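You operate a simulated robot arm through the tools that you are given. There is no shell and no other tool. Be economical: measure what you need, move in short steps, check, and stop when the job is done.

Carry out the task below with a simulated robot arm. There is one attempt and no reset: what you move stays moved.

TASK
Test the red paint at 30 rpm, then put its can in the pass or hold tray.
Fine: the small trays; pass is up to the limit on the console. Raise the head again; leave the dial at 30 and the sliding tray out. Test no other can. Set down upright: what you pick out.

It is judged by the outcome, as a careful person would: the job done as asked, and still so three seconds after it is handed in. It fails if anything else is knocked over, pushed out of place, dropped, spilled or broken.

THE ROBOT
A 7-joint arm with a two-finger parallel gripper, fixed in place. Base frame: the origin is at the foot of the arm, x ahead of it, y to its left, z up; the work surface is at about z = 0.88. Units: m, rad, N and s.
With the tool pointing down near the work surface it reaches from about 0.3 to 0.7 m from the base axis. Its first joint turns from -1.152 to 1.152 rad. Payload 1.57 kg.
The TCP is the grasp point between the finger pads, 0.03 m short of the fingertips. In the tool frame z runs along the fingers and y along their closing line. Largest opening 0.11 m; finger width 0.024, thickness 0.012; the body of the gripper, 0.048 by 0.112 m, starts 0.078 m behind the TCP.
Orientation is that of the tool frame in the base frame, as a unit quaternion [w, x, y, z]. With the fingers straight down and closing along the base's y, the tool's x points along the base's -x, its y along +y and its z along -z.

THE INTERFACE
- The arm moves only by the tool nudge_tool. Its argument "motion" is one flat list of numbers, 7 for each row, row after row: the shift along the tool's x, y, z in units of 100 mm (1.0 is 100 mm), then the turn, a rotation vector about the tool's x, y, z in units of 90 degrees (1.0 is 90 degrees), then the opening in per cent of the stroke, from 0 (shut) to 100 (fully open). In form: [tx, ty, tz, rx, ry, rz, hand, tx, ty, tz, rx, ry, rz, hand, ...]. A call has 1 to 12 rows; each row is the pose to reach, as a shift and turn from the pose commanded when the call began, along the tool's axes at that moment. A call with a number of a shift or a turn outside -1 to 1 is refused whole. Each row takes 0.2 s and may step no farther than 0.05 m and 0.15 rad from the row before; otherwise, or with a gripper value out of range, the whole call is refused. A pose out of reach is approached as far as the arm can. The call stops where the force on the tool passes 40 N (or 10 N more than at its start, if that is more) or the arm is blocked; 0.2 s more then pass. The fingers move at their own pace (about 0.108 m/s each) and stop on an object; they squeeze with about 30 N. The grip force told is the motor's: it shows also when the fingers shut on nothing. Time passes only in rows, and 0.2 s behind the last, so rows that repeat a pose let the fingers close. The reply holds the time, the measured pose of the TCP, the force on the tool along the base axes, the opening and the grip force, in the units named above and with some noise, with the torque about the TCP (base axes, N m) and any sound that the robot's microphone picked up.
- Cameras (640 x 400 px; columns grow to the right, rows downward): "scene" is fixed at [0.1624, -0.3903, 1.4169]; the picture's right is [0.82, -0.58, 0.00], its down [-0.30, -0.42, -0.86] and it looks along [0.50, 0.70, -0.51] (base axes); focal length 302 px, centre (320, 200). "wrist" rides on the gripper at [0.07, 0.016, -0.141] in the tool frame; the picture's right is [-0.23, 0.97, 0.00], its down [-0.86, -0.20, -0.48] and it looks along [-0.47, -0.11, 0.88] (tool axes); focal length 222 px, centre (320, 200). There is no depth. A picture from a camera that has moved, and an enlarged one, comes with that camera's place and axes in the base frame and with its lens. The place of the scene camera against the robot may be out by one fixed shift of up to 0.012 m in any direction.
- snapshot(camera): a new picture of that camera. No time passes.
- zoom(camera, box): a new picture of the part [left, top, right, bottom] of that camera's present view, enlarged. No time passes.
- close_job(): hands the job in; it is judged then, once.

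Go step by step. Nothing tells you positions but the pictures and the camera data: compare them with the known pose of the tool, close in by small moves and look again before you grip or let go. The budget is 120 turns and 84 pictures, counting those below and the enlarged ones. Unless the task says otherwise, let go and move clear before handing in, and close with one line.

The tools are called after "Emit:" as name(argument=value, ...) on one line, values as JSON. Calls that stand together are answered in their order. nudge_tool: Moves the arm, as the interface text tells. Its arguments: {"type":"object","properties":{"motion":{"type":"array","items":{"type":"number"}}},"required":["motion"]} The other tools are called the same way: snapshot (camera) takes a picture; zoom (camera, box) takes an enlarged picture of a part of a camera's view; close_job () hands the job in.

At the start:

```text
time_s: 0.0
tool_pos: [0.341, 0.0602, 1.2598]
tool_rot: [0.0, 0.0, 1.0, -0.001]
wrist_force: [-0.6, -0.3, 0.9]
moment: [-0.03, 0.0, 0.04]
width: 0.1099
finger_force: 0.0
```

scene: 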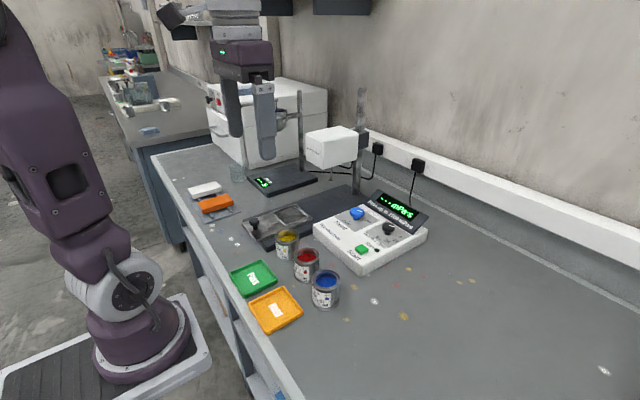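
wrist: 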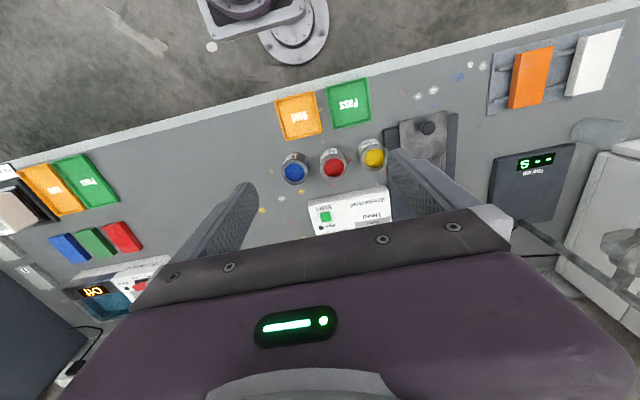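

I see a viscometer console (white box with knobs, green start button), a sliding tray, a head on a column, three paint cans and pass/hold trays. I'll zoom in to read the labels.

Emit:
zoom(camera="scene", box=[300, 180, 440, 280])

Emit:
zoom(camera="scene", box=[220, 180, 360, 340])

Emit:
zoom(camera="scene", box=[180, 80, 400, 220])

Emit:
zoom(camera="wrist", box=[240, 60, 480, 240])

```text
4.00 times, centred on (370, 230) of scene
camera zoom: at [0.1624, -0.3903, 1.4169], right [0.82, -0.58, 0.0], down [-0.3, -0.42, -0.86], along [0.5, 0.7, -0.51], focal length 1206 px, centre (120, 80)
```

zoom: 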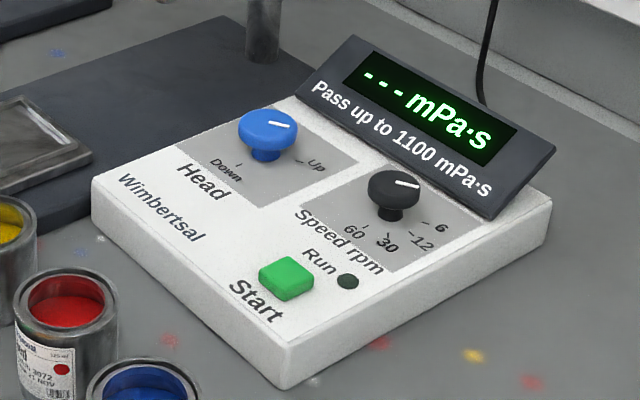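

```text
2.50 times, centred on (290, 260) of scene
camera zoom: at [0.1624, -0.3903, 1.4169], right [0.82, -0.58, 0.0], down [-0.3, -0.42, -0.86], along [0.5, 0.7, -0.51], focal length 754 px, centre (395, 50)
```

zoom: 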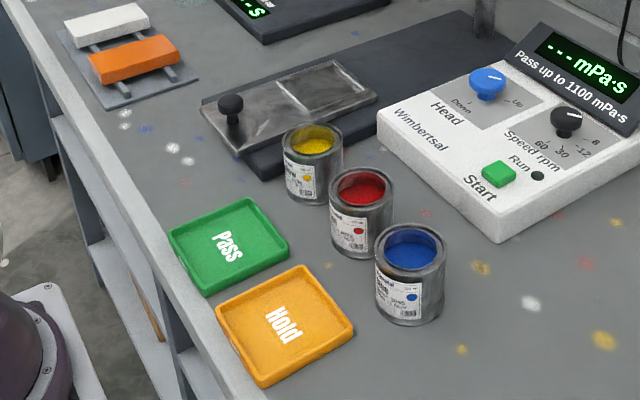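

```text
2.86 times, centred on (290, 150) of scene
camera zoom: at [0.1624, -0.3903, 1.4169], right [0.82, -0.58, 0.0], down [-0.3, -0.42, -0.86], along [0.5, 0.7, -0.51], focal length 862 px, centre (406, 343)
```

zoom: 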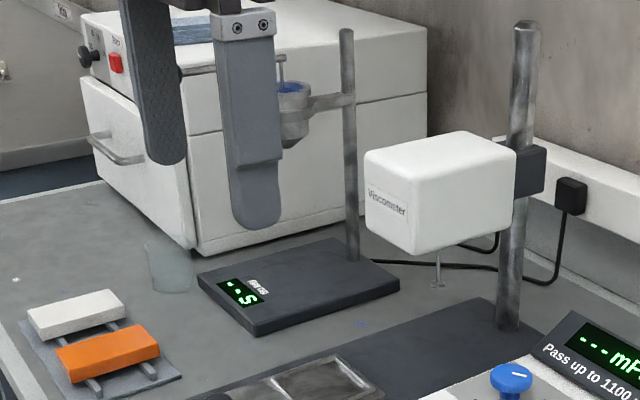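

```text
2.22 times, centred on (360, 150) of wrist
camera zoom: at [0.2719, 0.0764, 1.4023], right [0.23, 0.97, 0.0], down [0.86, -0.2, 0.48], along [0.47, -0.11, -0.88], focal length 494 px, centre (231, 311)
```

zoom: 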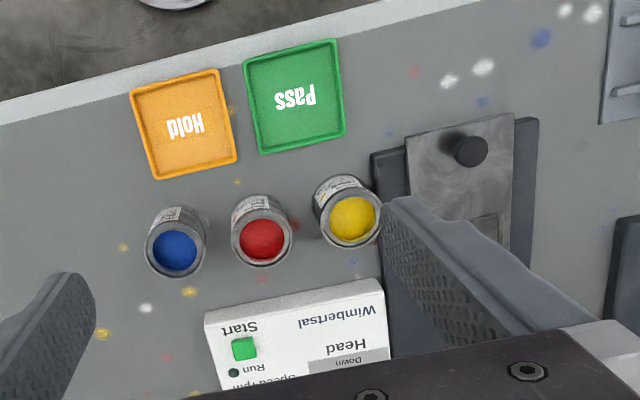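

The speed dial isn't at 30, the head is up, and the tray is out (handle around x 0.40, y 0.26). Next I turn the tool by -90° to look toward the tray and to line the fingers up across the row of cans.

Emit:
nudge_tool(motion=[0, 0, 0, 0, 0, -0.09, 100, 0, 0, 0, 0, 0, -0.18, 100, 0, 0, 0, 0, 0, -0.27, 100, 0, 0, 0, 0, 0, -0.36, 100, 0, 0, 0, 0, 0, -0.45, 100, 0, 0, 0, 0, 0, -0.54, 100, 0, 0, 0, 0, 0, -0.63, 100, 0, 0, 0, 0, 0, -0.72, 100, 0, 0, 0, 0, 0, -0.81, 100, 0, 0, 0, 0, 0, -0.9, 100, 0, 0, 0, 0, 0, -0.99, 100, 0, 0, 0, 0, 0, -1, 100])

Emit:
snapshot(camera="wrist")

```text
time_s: 2.6
tool_pos: [0.3414, 0.0592, 1.2602]
tool_rot: [0.001, 0.708, -0.707, 0.0]
wrist_force: [-0.6, -0.2, 0.5]
moment: [0.01, -0.03, 0.02]
width: 0.11
finger_force: 0.0
```

```text
77 pictures are left
camera wrist: at [0.3252, -0.01, 1.4025], right [-0.97, 0.23, 0.0], down [0.2, 0.86, 0.48], along [0.11, 0.47, -0.88], focal length 222 px, centre (320, 200)
```

wrist: 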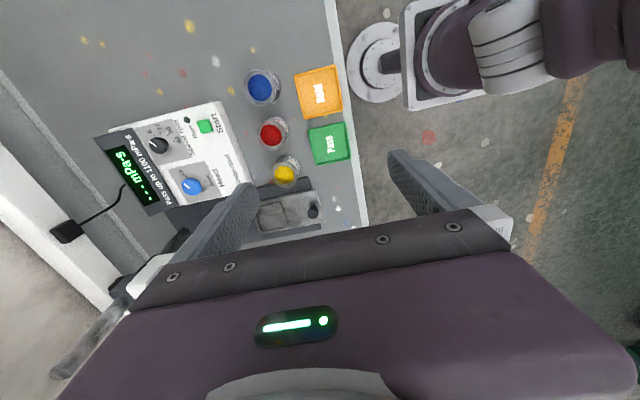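

The view covers the console, cans and trays. I'll enlarge it to get positions.

Emit:
zoom(camera="wrist", box=[90, 60, 350, 240])

Emit:
zoom(camera="wrist", box=[230, 140, 350, 240])

Emit:
zoom(camera="wrist", box=[100, 90, 240, 220])

```text
2.22 times, centred on (220, 150) of wrist
camera zoom: at [0.3252, -0.01, 1.4025], right [-0.97, 0.23, 0.0], down [0.2, 0.86, 0.48], along [0.11, 0.47, -0.88], focal length 494 px, centre (542, 311)
```

zoom: 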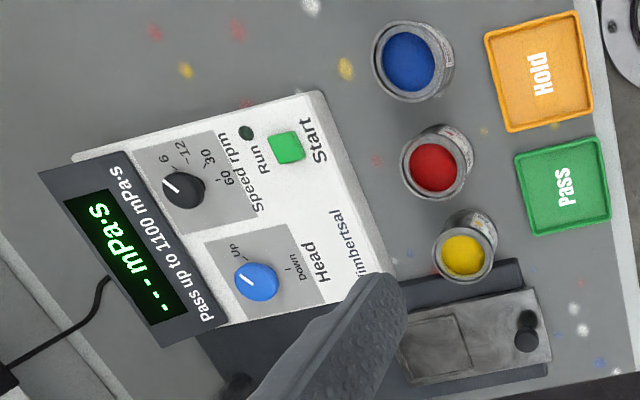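

```text
4.00 times, centred on (290, 190) of wrist
camera zoom: at [0.3252, -0.01, 1.4025], right [-0.97, 0.23, 0.0], down [0.2, 0.86, 0.48], along [0.11, 0.47, -0.88], focal length 888 px, centre (440, 240)
```

zoom: 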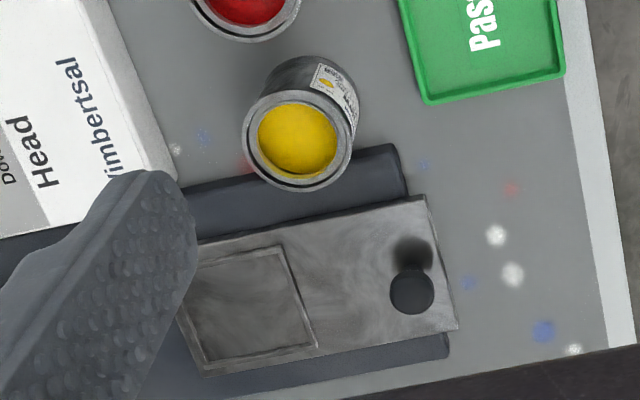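

```text
3.08 times, centred on (170, 155) of wrist
camera zoom: at [0.3252, -0.01, 1.4025], right [-0.97, 0.23, 0.0], down [0.2, 0.86, 0.48], along [0.11, 0.47, -0.88], focal length 684 px, centre (782, 338)
```

zoom: 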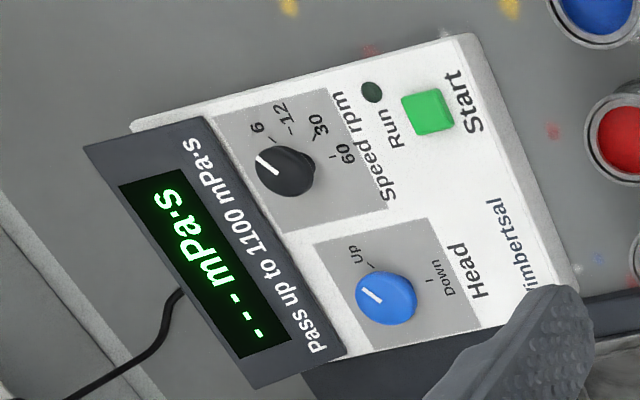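

Console knobs are near (0.67, 0.03) and (0.65, 0.13), and the start button is near (0.57, 0.02). I'll move above the console, staying high, to see the dials closely.

Emit:
nudge_tool(motion=[0.05, -0.5, 0, 0, 0, 0, 100, 0.1, -1, 0, 0, 0, 0, 100])

Emit:
nudge_tool(motion=[0, -0.5, 0.1, 0, 0, 0, 100, 0, -1, 0.4, 0, 0, 0, 100])

Emit:
nudge_tool(motion=[0, -0.4, 0.3, 0, 0, 0, 100, 0, -0.8, 0.6, 0, 0, 0, 100])

Emit:
snapshot(camera="wrist")

```text
refused: row 1 steps farther than a row can; nothing moved
```

```text
refused: row 1 steps farther than a row can; nothing moved
```

```text
time_s: 3.2
tool_pos: [0.4229, 0.0588, 1.1997]
tool_rot: [0.0, 0.707, -0.707, 0.0]
wrist_force: [0.5, 0.6, -0.2]
moment: [0.03, 0.04, -0.02]
width: 0.1098
finger_force: 0.1
```

```text
73 pictures are left
camera wrist: at [0.4072, -0.0103, 1.3418], right [-0.97, 0.23, 0.0], down [0.2, 0.85, 0.48], along [0.11, 0.47, -0.88], focal length 222 px, centre (320, 200)
```

wrist: 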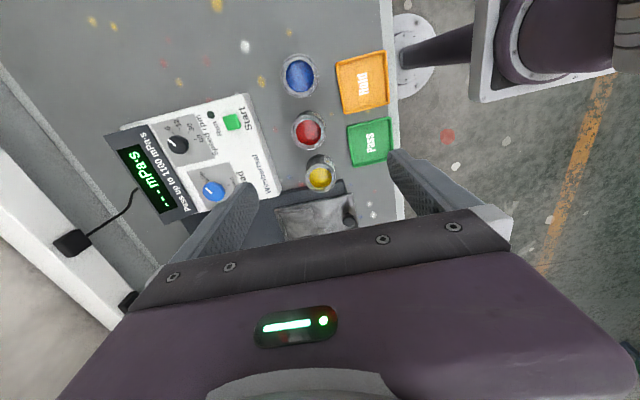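

The first two moves were refused for step size. I'll continue with 0.04–0.05 m steps.

Emit:
nudge_tool(motion=[0.1, -0.4, 0, 0, 0, 0, 100, 0.2, -0.8, 0, 0, 0, 0, 100, 0.2, -1, 0, 0, 0, 0, 100])

Emit:
nudge_tool(motion=[0.1, -0.4, 0.2, 0, 0, 0, 100, 0.2, -0.8, 0.4, 0, 0, 0, 100, 0.2, -0.8, 0.6, 0, 0, 0, 100])

Emit:
snapshot(camera="wrist")

```text
time_s: 4.0
tool_pos: [0.5238, 0.041, 1.2012]
tool_rot: [0.0, -0.707, 0.707, 0.0]
wrist_force: [-0.2, 0.6, -0.9]
moment: [0.0, -0.01, -0.03]
width: 0.1099
finger_force: 0.1
```

```text
time_s: 4.8
tool_pos: [0.6017, 0.0187, 1.1384]
tool_rot: [0.0, -0.707, 0.707, 0.0]
wrist_force: [0.1, -0.3, -0.2]
moment: [0.01, -0.03, -0.05]
width: 0.1099
finger_force: 0.0
```

```text
72 pictures are left
camera wrist: at [0.5877, -0.0503, 1.2811], right [-0.97, 0.23, 0.0], down [0.2, 0.85, 0.48], along [0.11, 0.47, -0.88], focal length 222 px, centre (320, 200)
```

wrist: 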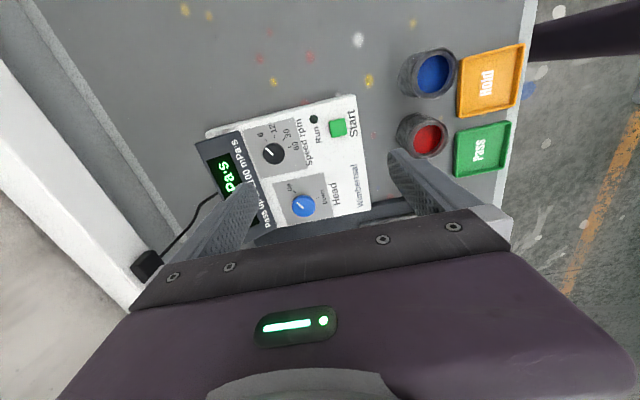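

Emit:
zoom(camera="wrist", box=[220, 95, 380, 225])

Emit:
zoom(camera="wrist", box=[245, 115, 325, 165])

Emit:
zoom(camera="wrist", box=[265, 170, 345, 220])

```text
3.08 times, centred on (300, 160) of wrist
camera zoom: at [0.5877, -0.0503, 1.2811], right [-0.97, 0.23, 0.0], down [0.2, 0.85, 0.48], along [0.11, 0.47, -0.88], focal length 684 px, centre (382, 323)
```

zoom: 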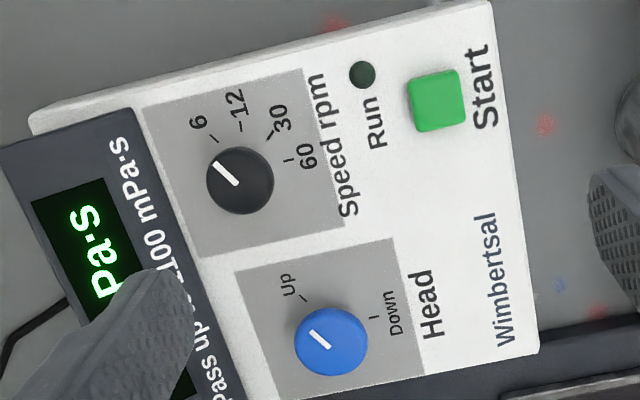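

```text
8.00 times, centred on (285, 140) of wrist
camera zoom: at [0.5877, -0.0503, 1.2811], right [-0.97, 0.23, 0.0], down [0.2, 0.85, 0.48], along [0.11, 0.47, -0.88], focal length 1777 px, centre (600, 680)
```

zoom: 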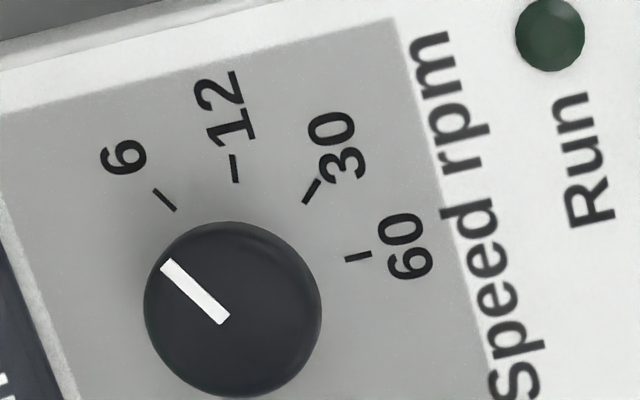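

```text
8.00 times, centred on (305, 195) of wrist
camera zoom: at [0.5877, -0.0503, 1.2811], right [-0.97, 0.23, 0.0], down [0.2, 0.85, 0.48], along [0.11, 0.47, -0.88], focal length 1777 px, centre (440, 240)
```

zoom: 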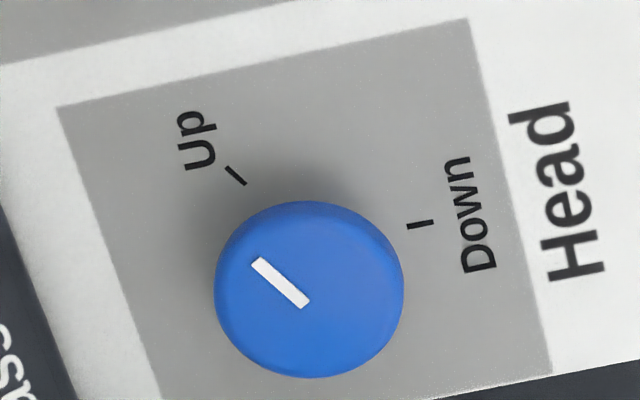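

The dial stands at 6 (pointer -60°), with 30 at -140°, so it needs an 80° clockwise turn. The head goes from Up (-60°) to Down (-180°), a 120° clockwise turn. I'll go above the speed knob with the tool yawed 50° and the fingers half open.

Emit:
nudge_tool(motion=[-0.025, -0.13, 0.13, 0, 0, 0.093, 60, -0.05, -0.26, 0.26, 0, 0, 0.186, 60, -0.075, -0.39, 0.39, 0, 0, 0.279, 60, -0.1, -0.52, 0.52, 0, 0, 0.372, 60, -0.125, -0.65, 0.65, 0, 0, 0.465, 60, -0.15, -0.78, 0.8, 0, 0, 0.556, 60, -0.15, -0.78, 0.8, 0, 0, 0.556, 60])

Emit:
snapshot(camera="wrist")

Emit:
snapshot(camera="scene")

```text
time_s: 6.4
tool_pos: [0.6686, 0.0367, 1.0598]
tool_rot: [0.0, -0.355, 0.935, -0.002]
wrist_force: [-0.3, 0.1, -0.2]
moment: [-0.03, 0.04, 0.0]
width: 0.0661
finger_force: 0.0
out of reach, approached as far as the arm can: row 6, 7
```

```text
68 pictures are left
camera wrist: at [0.6057, 0.0028, 1.2031], right [-0.47, 0.88, 0.0], down [0.77, 0.42, 0.48], along [0.42, 0.22, -0.88], focal length 222 px, centre (320, 200)
```

wrist: 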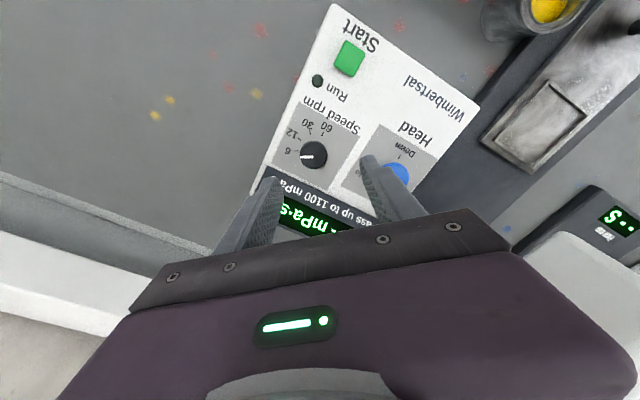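

```text
67 pictures are left
```

scene: 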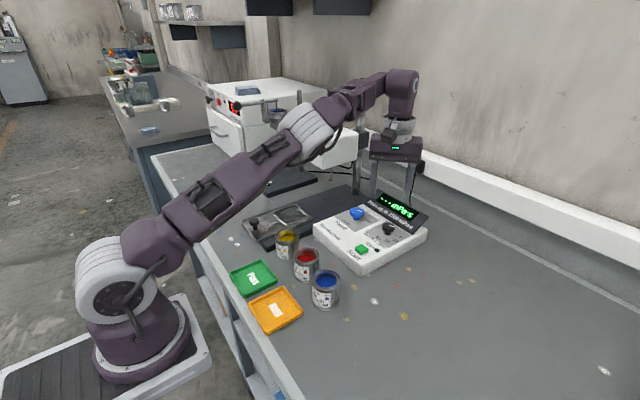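

Knob is about (0.678, 0.032) with its top near z 0.945. I'll descend partway and check.

Emit:
nudge_tool(motion=[0, 0, 0.2, 0, 0, 0, 60, 0, 0, 0.4, 0, 0, 0, 60, 0, 0, 0.6, 0, 0, 0, 60, 0, 0, 0.6, 0, 0, 0, 60])

Emit:
snapshot(camera="wrist")

Emit:
zoom(camera="scene", box=[320, 120, 460, 260])

```text
time_s: 7.4
tool_pos: [0.6696, 0.0348, 1.0023]
tool_rot: [0.001, -0.342, 0.94, 0.001]
wrist_force: [0.9, 0.1, 0.1]
moment: [0.03, -0.02, 0.01]
width: 0.0657
finger_force: 0.0
```

```text
66 pictures are left
camera wrist: at [0.6067, 0.004, 1.1443], right [-0.45, 0.89, 0.0], down [0.78, 0.4, 0.48], along [0.43, 0.22, -0.88], focal length 222 px, centre (320, 200)
```

wrist: 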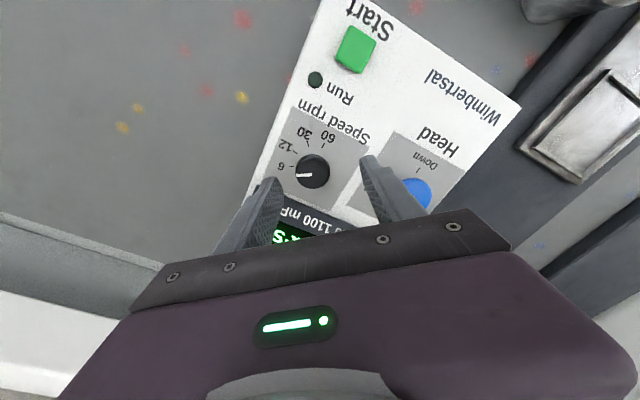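

```text
2.86 times, centred on (390, 190) of scene
camera zoom: at [0.1624, -0.3903, 1.4169], right [0.82, -0.58, 0.0], down [-0.3, -0.42, -0.86], along [0.5, 0.7, -0.51], focal length 862 px, centre (120, 229)
```

zoom: 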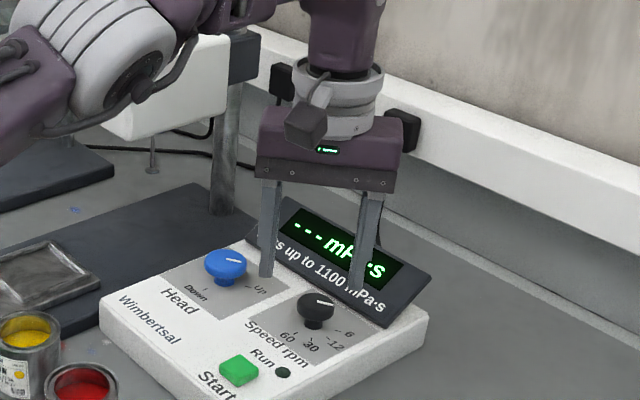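

The knob still measures (0.679, 0.033), so I'll shift 9 mm in x, narrow the fingers to 5 cm and descend around it.

Emit:
nudge_tool(motion=[-0.056, -0.073, 0, 0, 0, 0, 46, -0.056, -0.073, 0, 0, 0, 0, 46, -0.056, -0.073, 0.15, 0, 0, 0, 46, -0.056, -0.073, 0.3, 0, 0, 0, 46, -0.056, -0.073, 0.4, 0, 0, 0, 46, -0.056, -0.073, 0.4, 0, 0, 0, 46])

Emit:
snapshot(camera="wrist")

Emit:
zoom(camera="scene", box=[340, 180, 440, 260])

```text
time_s: 8.8
tool_pos: [0.6782, 0.0337, 0.9608]
tool_rot: [0.0, -0.342, 0.94, 0.001]
wrist_force: [0.2, -0.9, -0.8]
moment: [0.02, 0.0, 0.0]
width: 0.0507
finger_force: 0.1
```

```text
64 pictures are left
camera wrist: at [0.6149, 0.0019, 1.1038], right [-0.45, 0.89, 0.0], down [0.78, 0.4, 0.48], along [0.43, 0.22, -0.88], focal length 222 px, centre (320, 200)
```

wrist: 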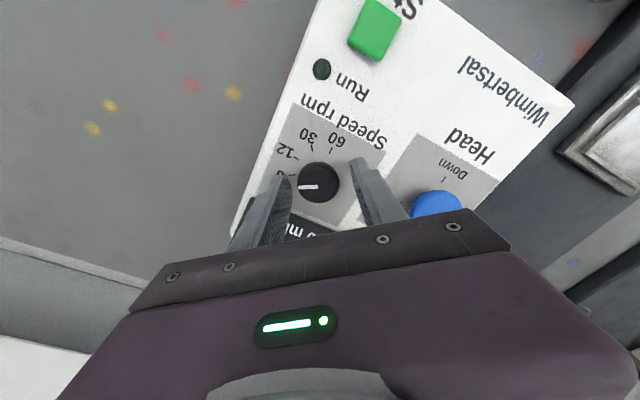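

```text
5.00 times, centred on (390, 220) of scene
camera zoom: at [0.1624, -0.3903, 1.4169], right [0.82, -0.58, 0.0], down [-0.3, -0.42, -0.86], along [0.5, 0.7, -0.51], focal length 1508 px, centre (-30, 100)
```

zoom: 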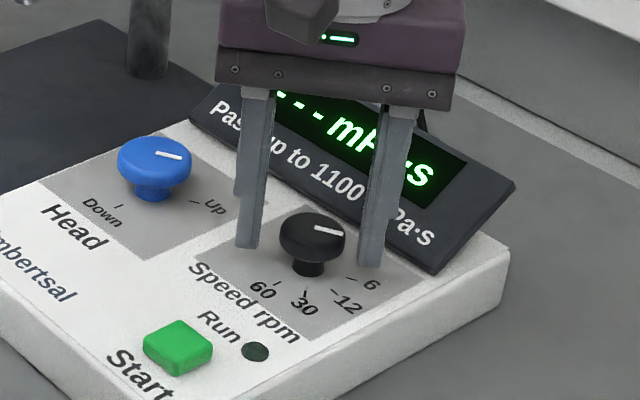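

The fingers straddle the knob and are centred. I'll lower 4 mm and close.

Emit:
nudge_tool(motion=[0, 0, 0.04, 0, 0, 0, 46, 0, 0, 0.04, 0, 0, 0, 0, 0, 0, 0.04, 0, 0, 0, 0, 0, 0, 0.04, 0, 0, 0, 0])

```text
time_s: 9.8
tool_pos: [0.6792, 0.0324, 0.9558]
tool_rot: [0.0, -0.341, 0.94, -0.003]
wrist_force: [12.4, -12.3, -3.3]
moment: [-0.23, -0.57, -0.01]
width: 0.0333
finger_force: 41.9
```

The knob is gripped (33 mm). I'll turn 80° clockwise with a tiny centring shift.

Emit:
nudge_tool(motion=[0, -0.015, 0, 0, 0, 0, 0, 0, -0.015, 0, 0, 0, 0.09, 0, 0, -0.015, 0, 0, 0, 0.18, 0, 0, -0.015, 0, 0, 0, 0.27, 0, 0, -0.015, 0, 0, 0, 0.36, 0, 0, -0.015, 0, 0, 0, 0.45, 0, 0, -0.015, 0, 0, 0, 0.54, 0, 0, -0.015, 0, 0, 0, 0.63, 0, 0, -0.015, 0, 0, 0, 0.72, 0, 0, -0.015, 0, 0, 0, 0.81, 0, 0, -0.015, 0, 0, 0, 0.889, 0, 0, -0.015, 0, 0, 0, 0.889, 0])

Emit:
snapshot(camera="wrist")

```text
time_s: 12.4
tool_pos: [0.6788, 0.0343, 0.9564]
tool_rot: [-0.001, 0.343, 0.939, 0.001]
wrist_force: [0.7, 7.6, -12.6]
moment: [0.21, -0.02, -0.02]
width: 0.0332
finger_force: 41.1
```

```text
62 pictures are left
camera wrist: at [0.6368, 0.0915, 1.0998], right [0.8, 0.6, 0.0], down [0.53, -0.7, 0.48], along [0.29, -0.38, -0.88], focal length 222 px, centre (320, 200)
```

wrist: 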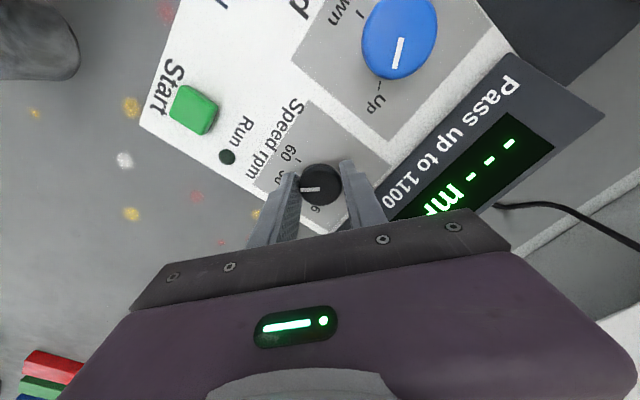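

The knob turned with the gripper. I'll open, rise and verify the setting.

Emit:
nudge_tool(motion=[0, 0, 0, 0, 0, 0, 46, 0, 0, 0, 0, 0, 0, 46, 0, 0, -0.3, 0, 0, 0, 46, 0, 0, -0.6, 0, 0, 0, 46, 0, 0, -0.9, 0, 0, 0, 46])

Emit:
zoom(camera="wrist", box=[230, 90, 390, 210])

Emit:
zoom(camera="scene", box=[340, 190, 420, 250])

```text
time_s: 13.6
tool_pos: [0.6757, 0.0296, 1.0404]
tool_rot: [-0.003, 0.342, 0.94, -0.008]
wrist_force: [0.1, 0.2, 0.6]
moment: [0.02, 0.03, 0.03]
width: 0.0504
finger_force: 0.0
out of reach, approached as far as the arm can: row 5
```

```text
3.33 times, centred on (310, 150) of wrist
camera zoom: at [0.6346, 0.0899, 1.1818], right [0.8, 0.6, -0.02], down [0.53, -0.7, 0.48], along [0.28, -0.39, -0.88], focal length 740 px, centre (353, 367)
```

zoom: 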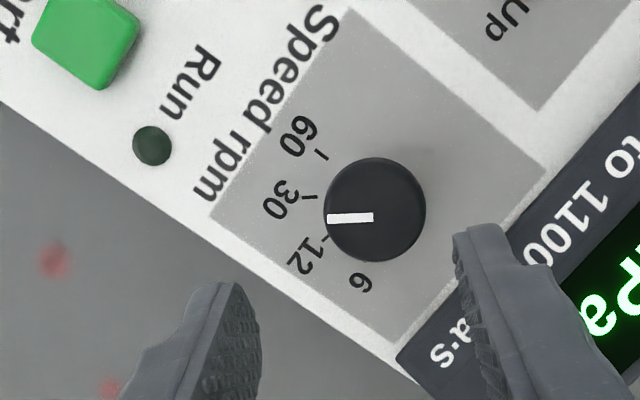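

```text
6.67 times, centred on (380, 220) of scene
camera zoom: at [0.1623, -0.3904, 1.4169], right [0.82, -0.58, 0.0], down [-0.3, -0.42, -0.86], along [0.5, 0.7, -0.51], focal length 2011 px, centre (-80, 67)
```

zoom: 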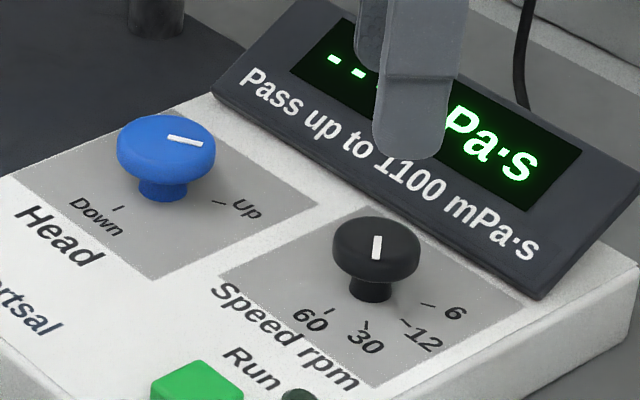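

Emit:
zoom(camera="wrist", box=[290, 110, 350, 160])

```text
8.00 times, centred on (320, 135) of wrist
camera zoom: at [0.6346, 0.0899, 1.1818], right [0.8, 0.6, -0.02], down [0.53, -0.7, 0.48], along [0.28, -0.39, -0.88], focal length 1777 px, centre (320, 720)
```

zoom: 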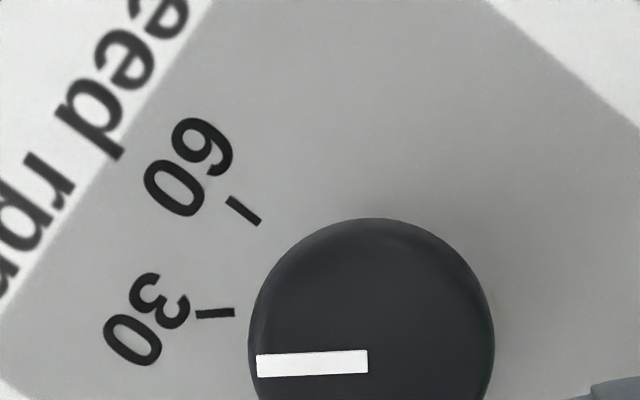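

The dial is at 30. Now I'll back off toward the red can and turn the tool so the fingers close along x, starting with a retreat and partial turn.

Emit:
nudge_tool(motion=[0.09, -0.06, -0.06, 0, 0, -0.09, 60, 0.18, -0.12, -0.12, 0, 0, -0.18, 70, 0.27, -0.18, -0.18, 0, 0, -0.27, 80, 0.36, -0.24, -0.24, 0, 0, -0.36, 90, 0.45, -0.3, -0.3, 0, 0, -0.45, 90, 0.54, -0.36, -0.36, 0, 0, -0.54, 90, 0.63, -0.42, -0.42, 0, 0, -0.63, 90, 0.72, -0.48, -0.48, 0, 0, -0.72, 90, 0.81, -0.54, -0.54, 0, 0, -0.81, 90, 0.9, -0.6, -0.6, 0, 0, -0.9, 90, 1, -0.7, -0.6, 0, 0, -0.99, 90])

```text
time_s: 16.0
tool_pos: [0.5572, 0.044, 1.1073]
tool_rot: [0.001, -0.416, 0.909, -0.001]
wrist_force: [-0.1, 0.1, -0.2]
moment: [0.0, 0.01, -0.02]
width: 0.0989
finger_force: 0.0
```

Emit:
nudge_tool(motion=[0.12, 0.2, 0, 0, 0, -0.09, 90, 0.24, 0.4, 0, 0, 0, -0.18, 90, 0.36, 0.6, 0, 0, 0, -0.27, 90, 0.48, 0.8, 0, 0, 0, -0.36, 90, 0.6, 1, 0, 0, 0, -0.453, 90, 0.6, 1, 0, 0, 0, -0.453, 90])

Emit:
snapshot(camera="wrist")

```text
time_s: 17.4
tool_pos: [0.4437, 0.0626, 1.1093]
tool_rot: [0.001, -0.707, 0.708, 0.0]
wrist_force: [-0.7, -0.1, 0.6]
moment: [0.01, 0.0, 0.01]
width: 0.099
finger_force: 0.1
```

```text
58 pictures are left
camera wrist: at [0.4279, -0.0061, 1.2513], right [-0.97, 0.23, 0.0], down [0.2, 0.85, 0.48], along [0.11, 0.47, -0.88], focal length 222 px, centre (320, 200)
```

wrist: 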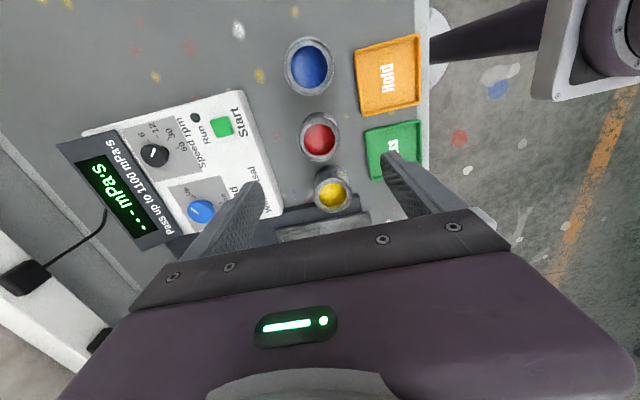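

The red can top reads (0.445, 0.064), straight beneath the tool. I'll descend to z 1.0 and look again.

Emit:
nudge_tool(motion=[0, 0, 0.4, 0, 0, 0, 90, 0, 0, 0.8, 0, 0, 0, 90, 0, 0, 1, 0, 0, 0, 90, 0, 0, 1, 0, 0, 0, 90])

Emit:
snapshot(camera="wrist")

Emit:
zoom(camera="scene", box=[250, 200, 370, 320])

```text
time_s: 18.4
tool_pos: [0.4413, 0.0624, 1.0093]
tool_rot: [0.0, -0.706, 0.708, 0.0]
wrist_force: [0.2, 0.3, 0.9]
moment: [-0.01, 0.02, 0.01]
width: 0.0991
finger_force: 0.0
```

```text
57 pictures are left
camera wrist: at [0.426, -0.0063, 1.1504], right [-0.97, 0.23, 0.0], down [0.2, 0.85, 0.48], along [0.11, 0.47, -0.88], focal length 222 px, centre (320, 200)
```

wrist: 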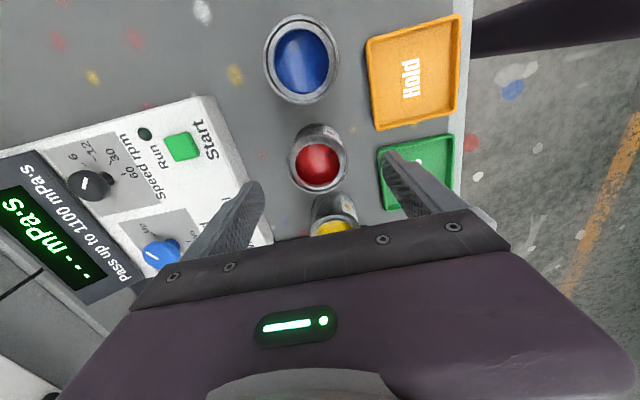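

```text
3.33 times, centred on (310, 260) of scene
camera zoom: at [0.1624, -0.3903, 1.4169], right [0.82, -0.58, 0.0], down [-0.3, -0.42, -0.86], along [0.5, 0.7, -0.51], focal length 1005 px, centre (353, 0)
```

zoom: 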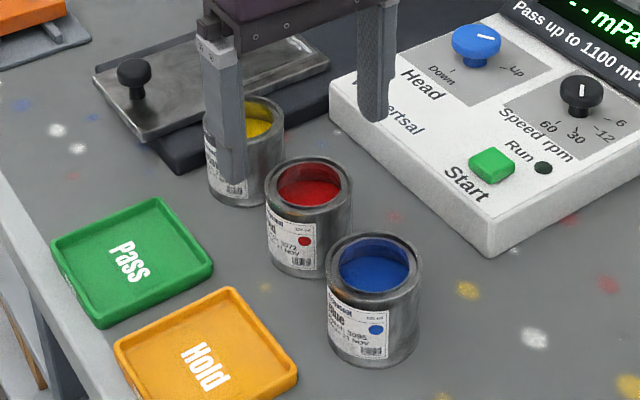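

Red can at (0.444, 0.066), about 59 mm wide. I'll align, go down to z ≈ 0.932 and then close gently.

Emit:
nudge_tool(motion=[-0.04, -0.03, 0.2, 0, 0, 0, 90, -0.04, -0.03, 0.4, 0, 0, 0, 90, -0.04, -0.03, 0.6, 0, 0, 0, 90, -0.04, -0.03, 0.76, 0, 0, 0, 90, -0.04, -0.03, 0.76, 0, 0, 0, 90])

Emit:
zoom(camera="scene", box=[250, 200, 370, 320])

Emit:
snapshot(camera="wrist")

```text
time_s: 19.6
tool_pos: [0.4448, 0.0681, 0.9313]
tool_rot: [0.0, -0.706, 0.709, 0.0]
wrist_force: [-0.3, -0.3, -0.6]
moment: [-0.01, 0.02, 0.0]
width: 0.099
finger_force: 0.0
```

```text
3.33 times, centred on (310, 260) of scene
camera zoom: at [0.1624, -0.3903, 1.4169], right [0.82, -0.58, 0.0], down [-0.3, -0.42, -0.86], along [0.5, 0.7, -0.51], focal length 1005 px, centre (353, 0)
```

zoom: 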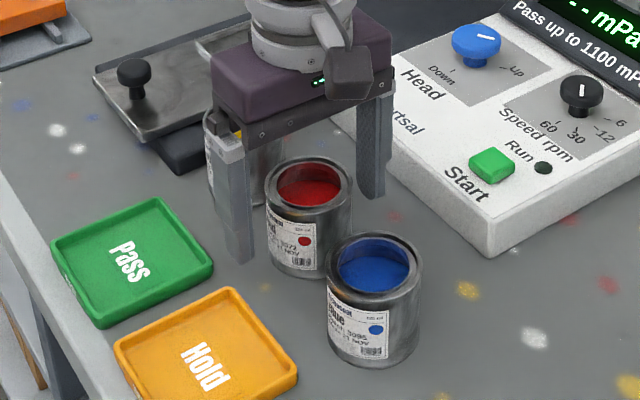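

```text
54 pictures are left
camera wrist: at [0.4291, -0.001, 1.0743], right [-0.97, 0.23, 0.0], down [0.2, 0.85, 0.48], along [0.11, 0.47, -0.88], focal length 222 px, centre (320, 200)
```

wrist: 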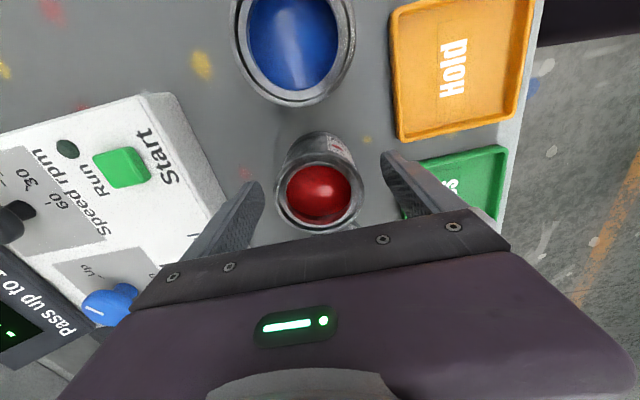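

The can is centred between the fingers. Closing now.

Emit:
nudge_tool(motion=[0.02, 0, 0, 0, 0, 0, 70, 0.02, 0, 0, 0, 0, 0, 0, 0.02, 0, 0, 0, 0, 0, 0, 0.02, 0, 0, 0, 0, 0, 0])

```text
time_s: 20.6
tool_pos: [0.4448, 0.0652, 0.9333]
tool_rot: [0.0, -0.706, 0.709, -0.001]
wrist_force: [-0.1, 0.1, 0.0]
moment: [0.01, 0.02, 0.01]
width: 0.0612
finger_force: 30.2
```

Gripped at 61 mm with no side force. I'll lift straight up gently.

Emit:
nudge_tool(motion=[0, 0, -0.1, 0, 0, 0, 0, 0, 0, -0.3, 0, 0, 0, 0, 0, 0, -0.5, 0, 0, 0, 0, 0, 0, -0.7, 0, 0, 0, 0, 0, 0, -0.9, 0, 0, 0, 0, 0, 0, -1, 0, 0, 0, 0, 0, 0, -1, 0, 0, 0, 0])

Emit:
zoom(camera="scene", box=[200, 150, 400, 330])

Emit:
snapshot(camera="wrist")

```text
time_s: 22.2
tool_pos: [0.4459, 0.0665, 1.0318]
tool_rot: [0.0, -0.706, 0.708, 0.0]
wrist_force: [0.2, 0.4, -2.2]
moment: [-0.01, 0.03, -0.03]
width: 0.061
finger_force: 30.1
```

```text
2.22 times, centred on (300, 240) of scene
camera zoom: at [0.1624, -0.3903, 1.4169], right [0.82, -0.58, 0.0], down [-0.3, -0.42, -0.86], along [0.5, 0.7, -0.51], focal length 670 px, centre (364, 111)
```

zoom: 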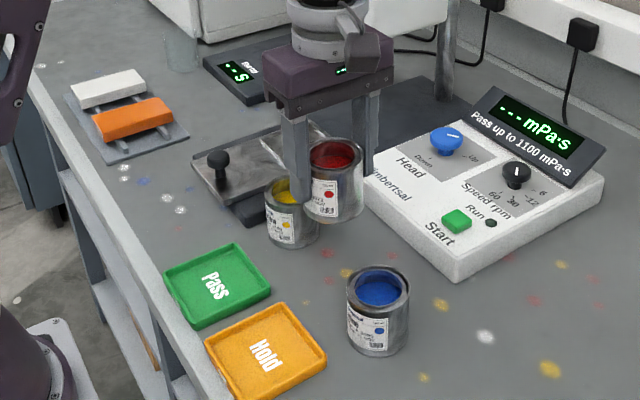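

```text
52 pictures are left
camera wrist: at [0.4295, -0.0024, 1.1744], right [-0.97, 0.23, 0.0], down [0.2, 0.85, 0.48], along [0.11, 0.47, -0.88], focal length 222 px, centre (320, 200)
```

wrist: 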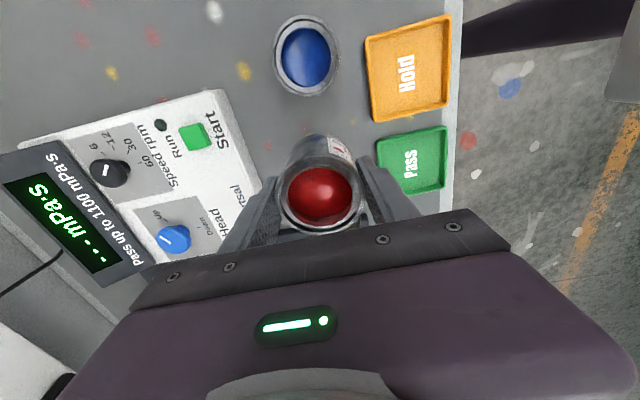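

Can is held firmly. I'll carry it at height past the sliding tray so the wrist camera can see the tray's square seat.

Emit:
nudge_tool(motion=[0, 0, -0.2, 0, 0, 0, 0, -0.2, 0, -0.4, 0, 0, 0, 0, -0.5, 0, -0.6, 0, 0, 0, 0, -0.8, 0, -0.6, 0, 0, 0, 0, -1, 0, -0.6, 0, 0, 0, 0])

Emit:
nudge_tool(motion=[-0.3, -0.1, 0, 0, 0, 0, 0, -0.6, -0.2, 0, 0, 0, 0, 0, -0.8, -0.3, 0, 0, 0, 0, 0, -1, -0.3, 0, 0, 0, 0, 0])

Emit:
nudge_tool(motion=[-0.3, 0, 0, 0, 0, 0, 0, -0.6, 0, 0, 0, 0, 0, 0, -0.7, 0, 0, 0, 0, 0, 0, -0.7, 0, 0, 0, 0, 0, 0])

Emit:
snapshot(camera="wrist")

Emit:
snapshot(camera="scene")

```text
time_s: 23.4
tool_pos: [0.4444, 0.1671, 1.0919]
tool_rot: [0.0, -0.706, 0.708, 0.0]
wrist_force: [0.1, 0.6, -1.7]
moment: [0.0, 0.02, 0.04]
width: 0.0611
finger_force: 29.8
```

```text
time_s: 24.4
tool_pos: [0.4754, 0.2659, 1.0917]
tool_rot: [0.0, -0.707, 0.708, -0.001]
wrist_force: [0.1, 0.3, -0.9]
moment: [0.0, -0.03, 0.02]
width: 0.0611
finger_force: 30.3
```

```text
time_s: 25.4
tool_pos: [0.4769, 0.3355, 1.0933]
tool_rot: [0.0, -0.706, 0.709, 0.0]
wrist_force: [0.1, -0.1, -1.7]
moment: [-0.02, 0.01, 0.0]
width: 0.061
finger_force: 30.1
```

```text
51 pictures are left
camera wrist: at [0.4605, 0.2667, 1.2343], right [-0.97, 0.23, 0.0], down [0.2, 0.85, 0.48], along [0.11, 0.47, -0.88], focal length 222 px, centre (320, 200)
```

wrist: 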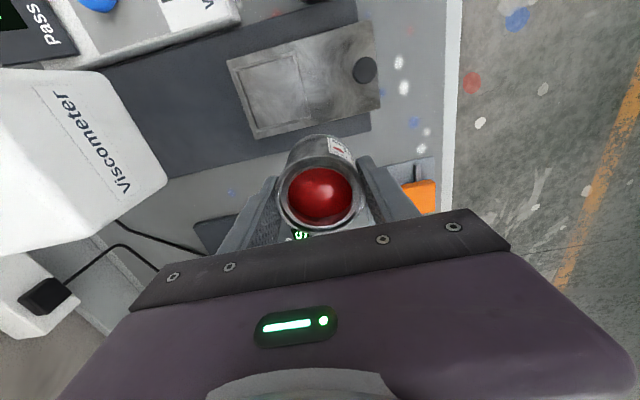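

```text
50 pictures are left
```

scene: 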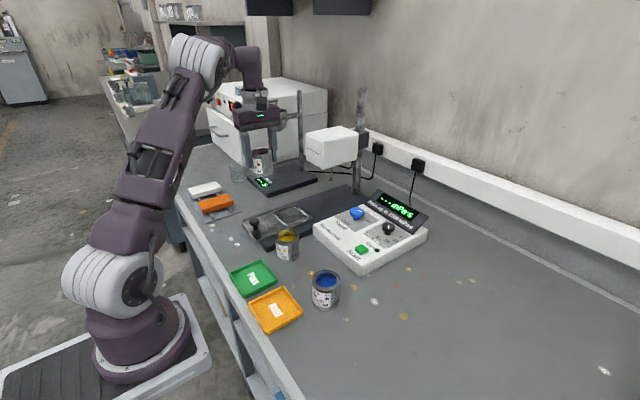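

Emit:
zoom(camera="wrist", box=[220, 10, 400, 150])

Emit:
zoom(camera="scene", box=[235, 185, 335, 255])

```text
2.86 times, centred on (310, 80) of wrist
camera zoom: at [0.4605, 0.2667, 1.2343], right [-0.97, 0.23, 0.0], down [0.2, 0.85, 0.48], along [0.11, 0.47, -0.88], focal length 635 px, centre (349, 543)
```

zoom: 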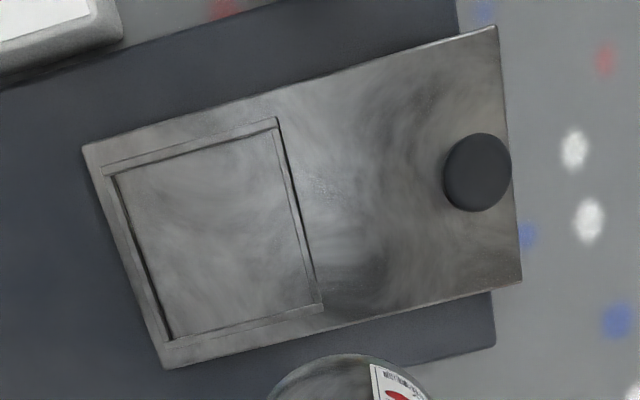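

```text
5.71 times, centred on (285, 220) of scene
camera zoom: at [0.1624, -0.3902, 1.4169], right [0.82, -0.58, 0.0], down [-0.3, -0.42, -0.86], along [0.5, 0.7, -0.51], focal length 1724 px, centre (520, 86)
```

zoom: 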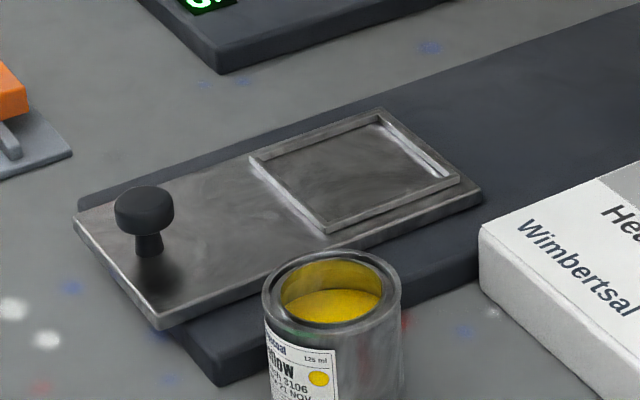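

The seat's centre is at (0.524, 0.270), aligned with x, with about 8 mm margin around the can. I estimate the head's front face at x ≈ 0.61, which leaves a few centimetres of clearance. Moving over the seat.

Emit:
nudge_tool(motion=[0.25, -0.15, 0, 0, 0, 0, 0, 0.5, -0.35, 0, 0, 0, 0, 0, 0.655, -0.47, 0, 0, 0, 0, 0, 0.655, -0.47, 0, 0, 0, 0, 0])

Emit:
snapshot(camera="wrist")

Emit:
zoom(camera="scene", box=[220, 80, 400, 250])

```text
time_s: 26.4
tool_pos: [0.5218, 0.2693, 1.0905]
tool_rot: [0.0, -0.706, 0.708, 0.0]
wrist_force: [0.3, 0.5, -1.5]
moment: [0.01, -0.02, -0.03]
width: 0.0613
finger_force: 29.9
```

```text
47 pictures are left
camera wrist: at [0.5068, 0.2008, 1.2325], right [-0.97, 0.23, 0.0], down [0.2, 0.85, 0.48], along [0.11, 0.47, -0.88], focal length 222 px, centre (320, 200)
```

wrist: 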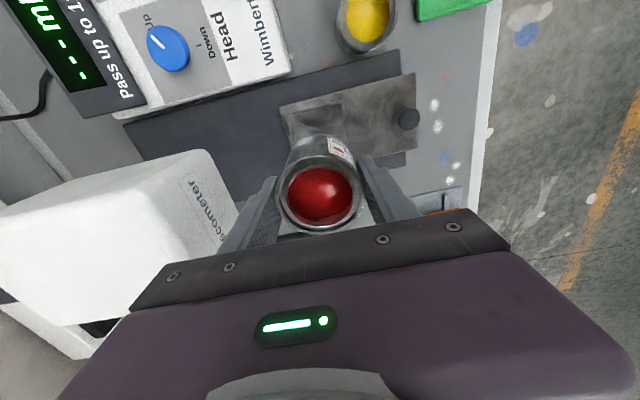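

```text
2.35 times, centred on (310, 165) of scene
camera zoom: at [0.1624, -0.3903, 1.4169], right [0.82, -0.58, 0.0], down [-0.3, -0.42, -0.86], along [0.5, 0.7, -0.51], focal length 710 px, centre (344, 282)
```

zoom: 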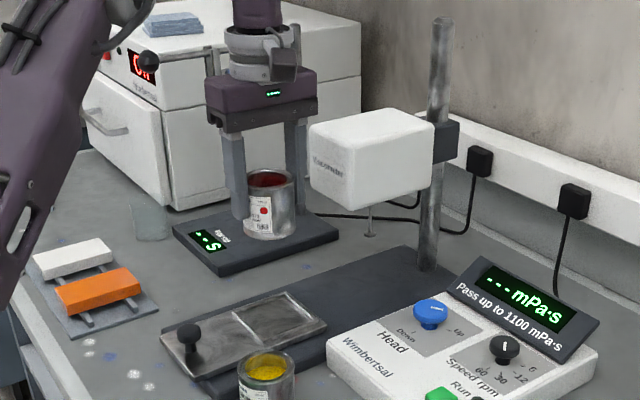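

The head's front face is near x 0.60, tight against the gripper body in this orientation. I'll back off 3 cm and yaw to close along y, which needs much less x room.

Emit:
nudge_tool(motion=[0, 0.15, 0, 0, 0, 0.09, 0, 0, 0.3, 0, 0, 0, 0.18, 0, 0, 0.3, 0, 0, 0, 0.27, 0, 0, 0.3, 0, 0, 0, 0.36, 0, 0, 0.3, 0, 0, 0, 0.45, 0, 0, 0.3, 0, 0, 0, 0.54, 0, 0, 0.3, 0, 0, 0, 0.63, 0, 0, 0.3, 0, 0, 0, 0.72, 0, 0, 0.3, 0, 0, 0, 0.81, 0, 0, 0.3, 0, 0, 0, 0.9, 0, 0, 0.3, 0, 0, 0, 0.99, 0, 0, 0.3, 0, 0, 0, 1, 0])

Emit:
snapshot(camera="wrist")

```text
time_s: 29.0
tool_pos: [0.494, 0.2715, 1.0931]
tool_rot: [0.0, 0.003, 1.0, 0.0]
wrist_force: [-0.4, 0.8, -1.4]
moment: [-0.01, 0.02, -0.01]
width: 0.0611
finger_force: 29.7
```

```text
45 pictures are left
camera wrist: at [0.425, 0.2872, 1.2341], right [0.23, 0.97, 0.0], down [0.85, -0.2, 0.48], along [0.47, -0.11, -0.88], focal length 222 px, centre (320, 200)
```

wrist: 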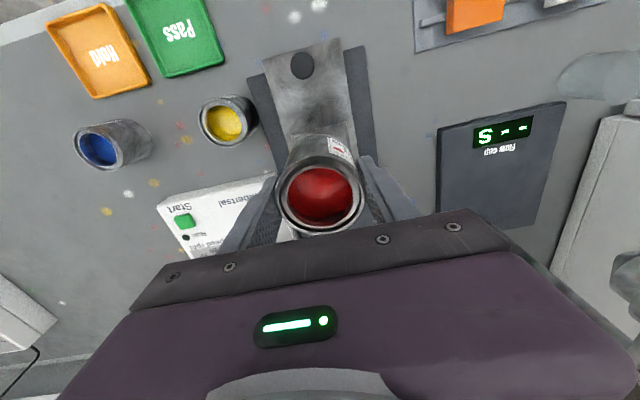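

Handle confirmed at (0.409, 0.2715), so the seat is at about (0.523, 0.271). Moving over it and lowering partway.

Emit:
nudge_tool(motion=[-0.15, 0, 0, 0, 0, 0, 0, -0.29, 0, 0.1, 0, 0, 0, 0, -0.29, 0, 0.4, 0, 0, 0, 0, -0.29, 0, 0.7, 0, 0, 0, 0, -0.29, 0, 0.95, 0, 0, 0, 0, -0.29, 0, 0.95, 0, 0, 0, 0])

Emit:
zoom(camera="wrist", box=[200, 50, 440, 230])

Emit:
zoom(camera="scene", box=[220, 100, 380, 260])

```text
time_s: 30.4
tool_pos: [0.5226, 0.269, 0.998]
tool_rot: [0.0, 0.001, 1.0, 0.0]
wrist_force: [-0.3, -0.9, -1.7]
moment: [-0.03, -0.02, 0.03]
width: 0.0612
finger_force: 30.0
```

```text
2.22 times, centred on (320, 140) of wrist
camera zoom: at [0.4531, 0.2869, 1.1392], right [0.23, 0.97, 0.0], down [0.85, -0.2, 0.48], along [0.47, -0.11, -0.88], focal length 494 px, centre (320, 333)
```

zoom: 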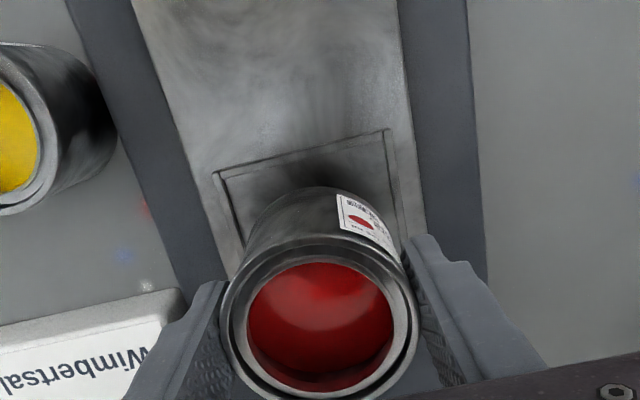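

```text
2.50 times, centred on (300, 180) of scene
camera zoom: at [0.1624, -0.3902, 1.4169], right [0.82, -0.58, 0.0], down [-0.3, -0.42, -0.86], along [0.5, 0.7, -0.51], focal length 754 px, centre (370, 250)
```

zoom: 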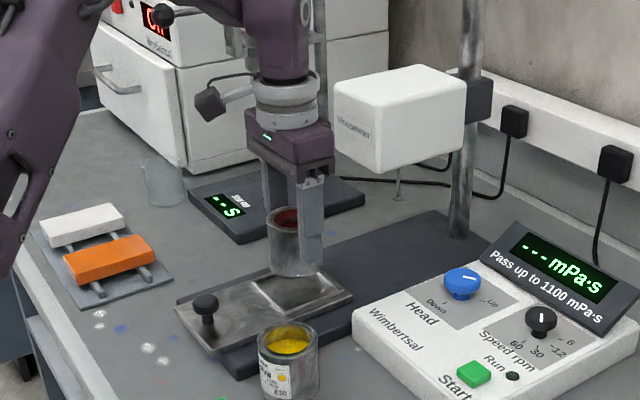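

Seat edges place the centre at about (0.5245, 0.271). I'll adjust 2 mm and lower to just above the seat.

Emit:
nudge_tool(motion=[-0.02, 0.02, 0.1, 0, 0, 0, 0, -0.02, 0.02, 0.2, 0, 0, 0, 0, -0.02, 0.02, 0.3, 0, 0, 0, 0, -0.02, 0.02, 0.36, 0, 0, 0, 0, -0.02, 0.02, 0.36, 0, 0, 0, 0])

Emit:
zoom(camera="scene", box=[260, 170, 340, 240])

```text
time_s: 31.6
tool_pos: [0.5256, 0.2719, 0.9631]
tool_rot: [0.001, 0.002, 1.0, 0.001]
wrist_force: [0.5, -1.8, 21.2]
moment: [0.09, -0.08, -0.05]
width: 0.0613
finger_force: 29.7
```

```text
5.71 times, centred on (300, 205) of scene
camera zoom: at [0.162, -0.3905, 1.4169], right [0.82, -0.58, 0.0], down [-0.3, -0.42, -0.86], along [0.5, 0.7, -0.51], focal length 1724 px, centre (434, 171)
```

zoom: 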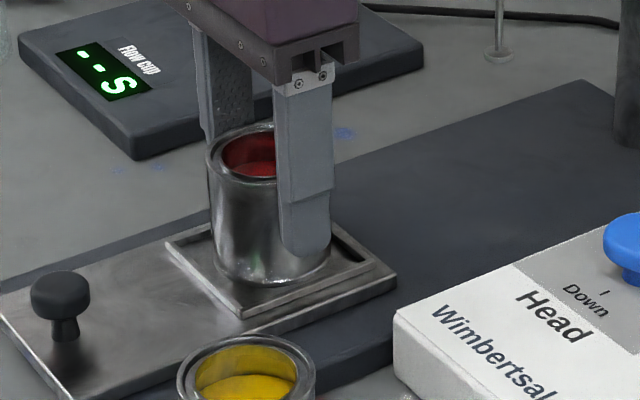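

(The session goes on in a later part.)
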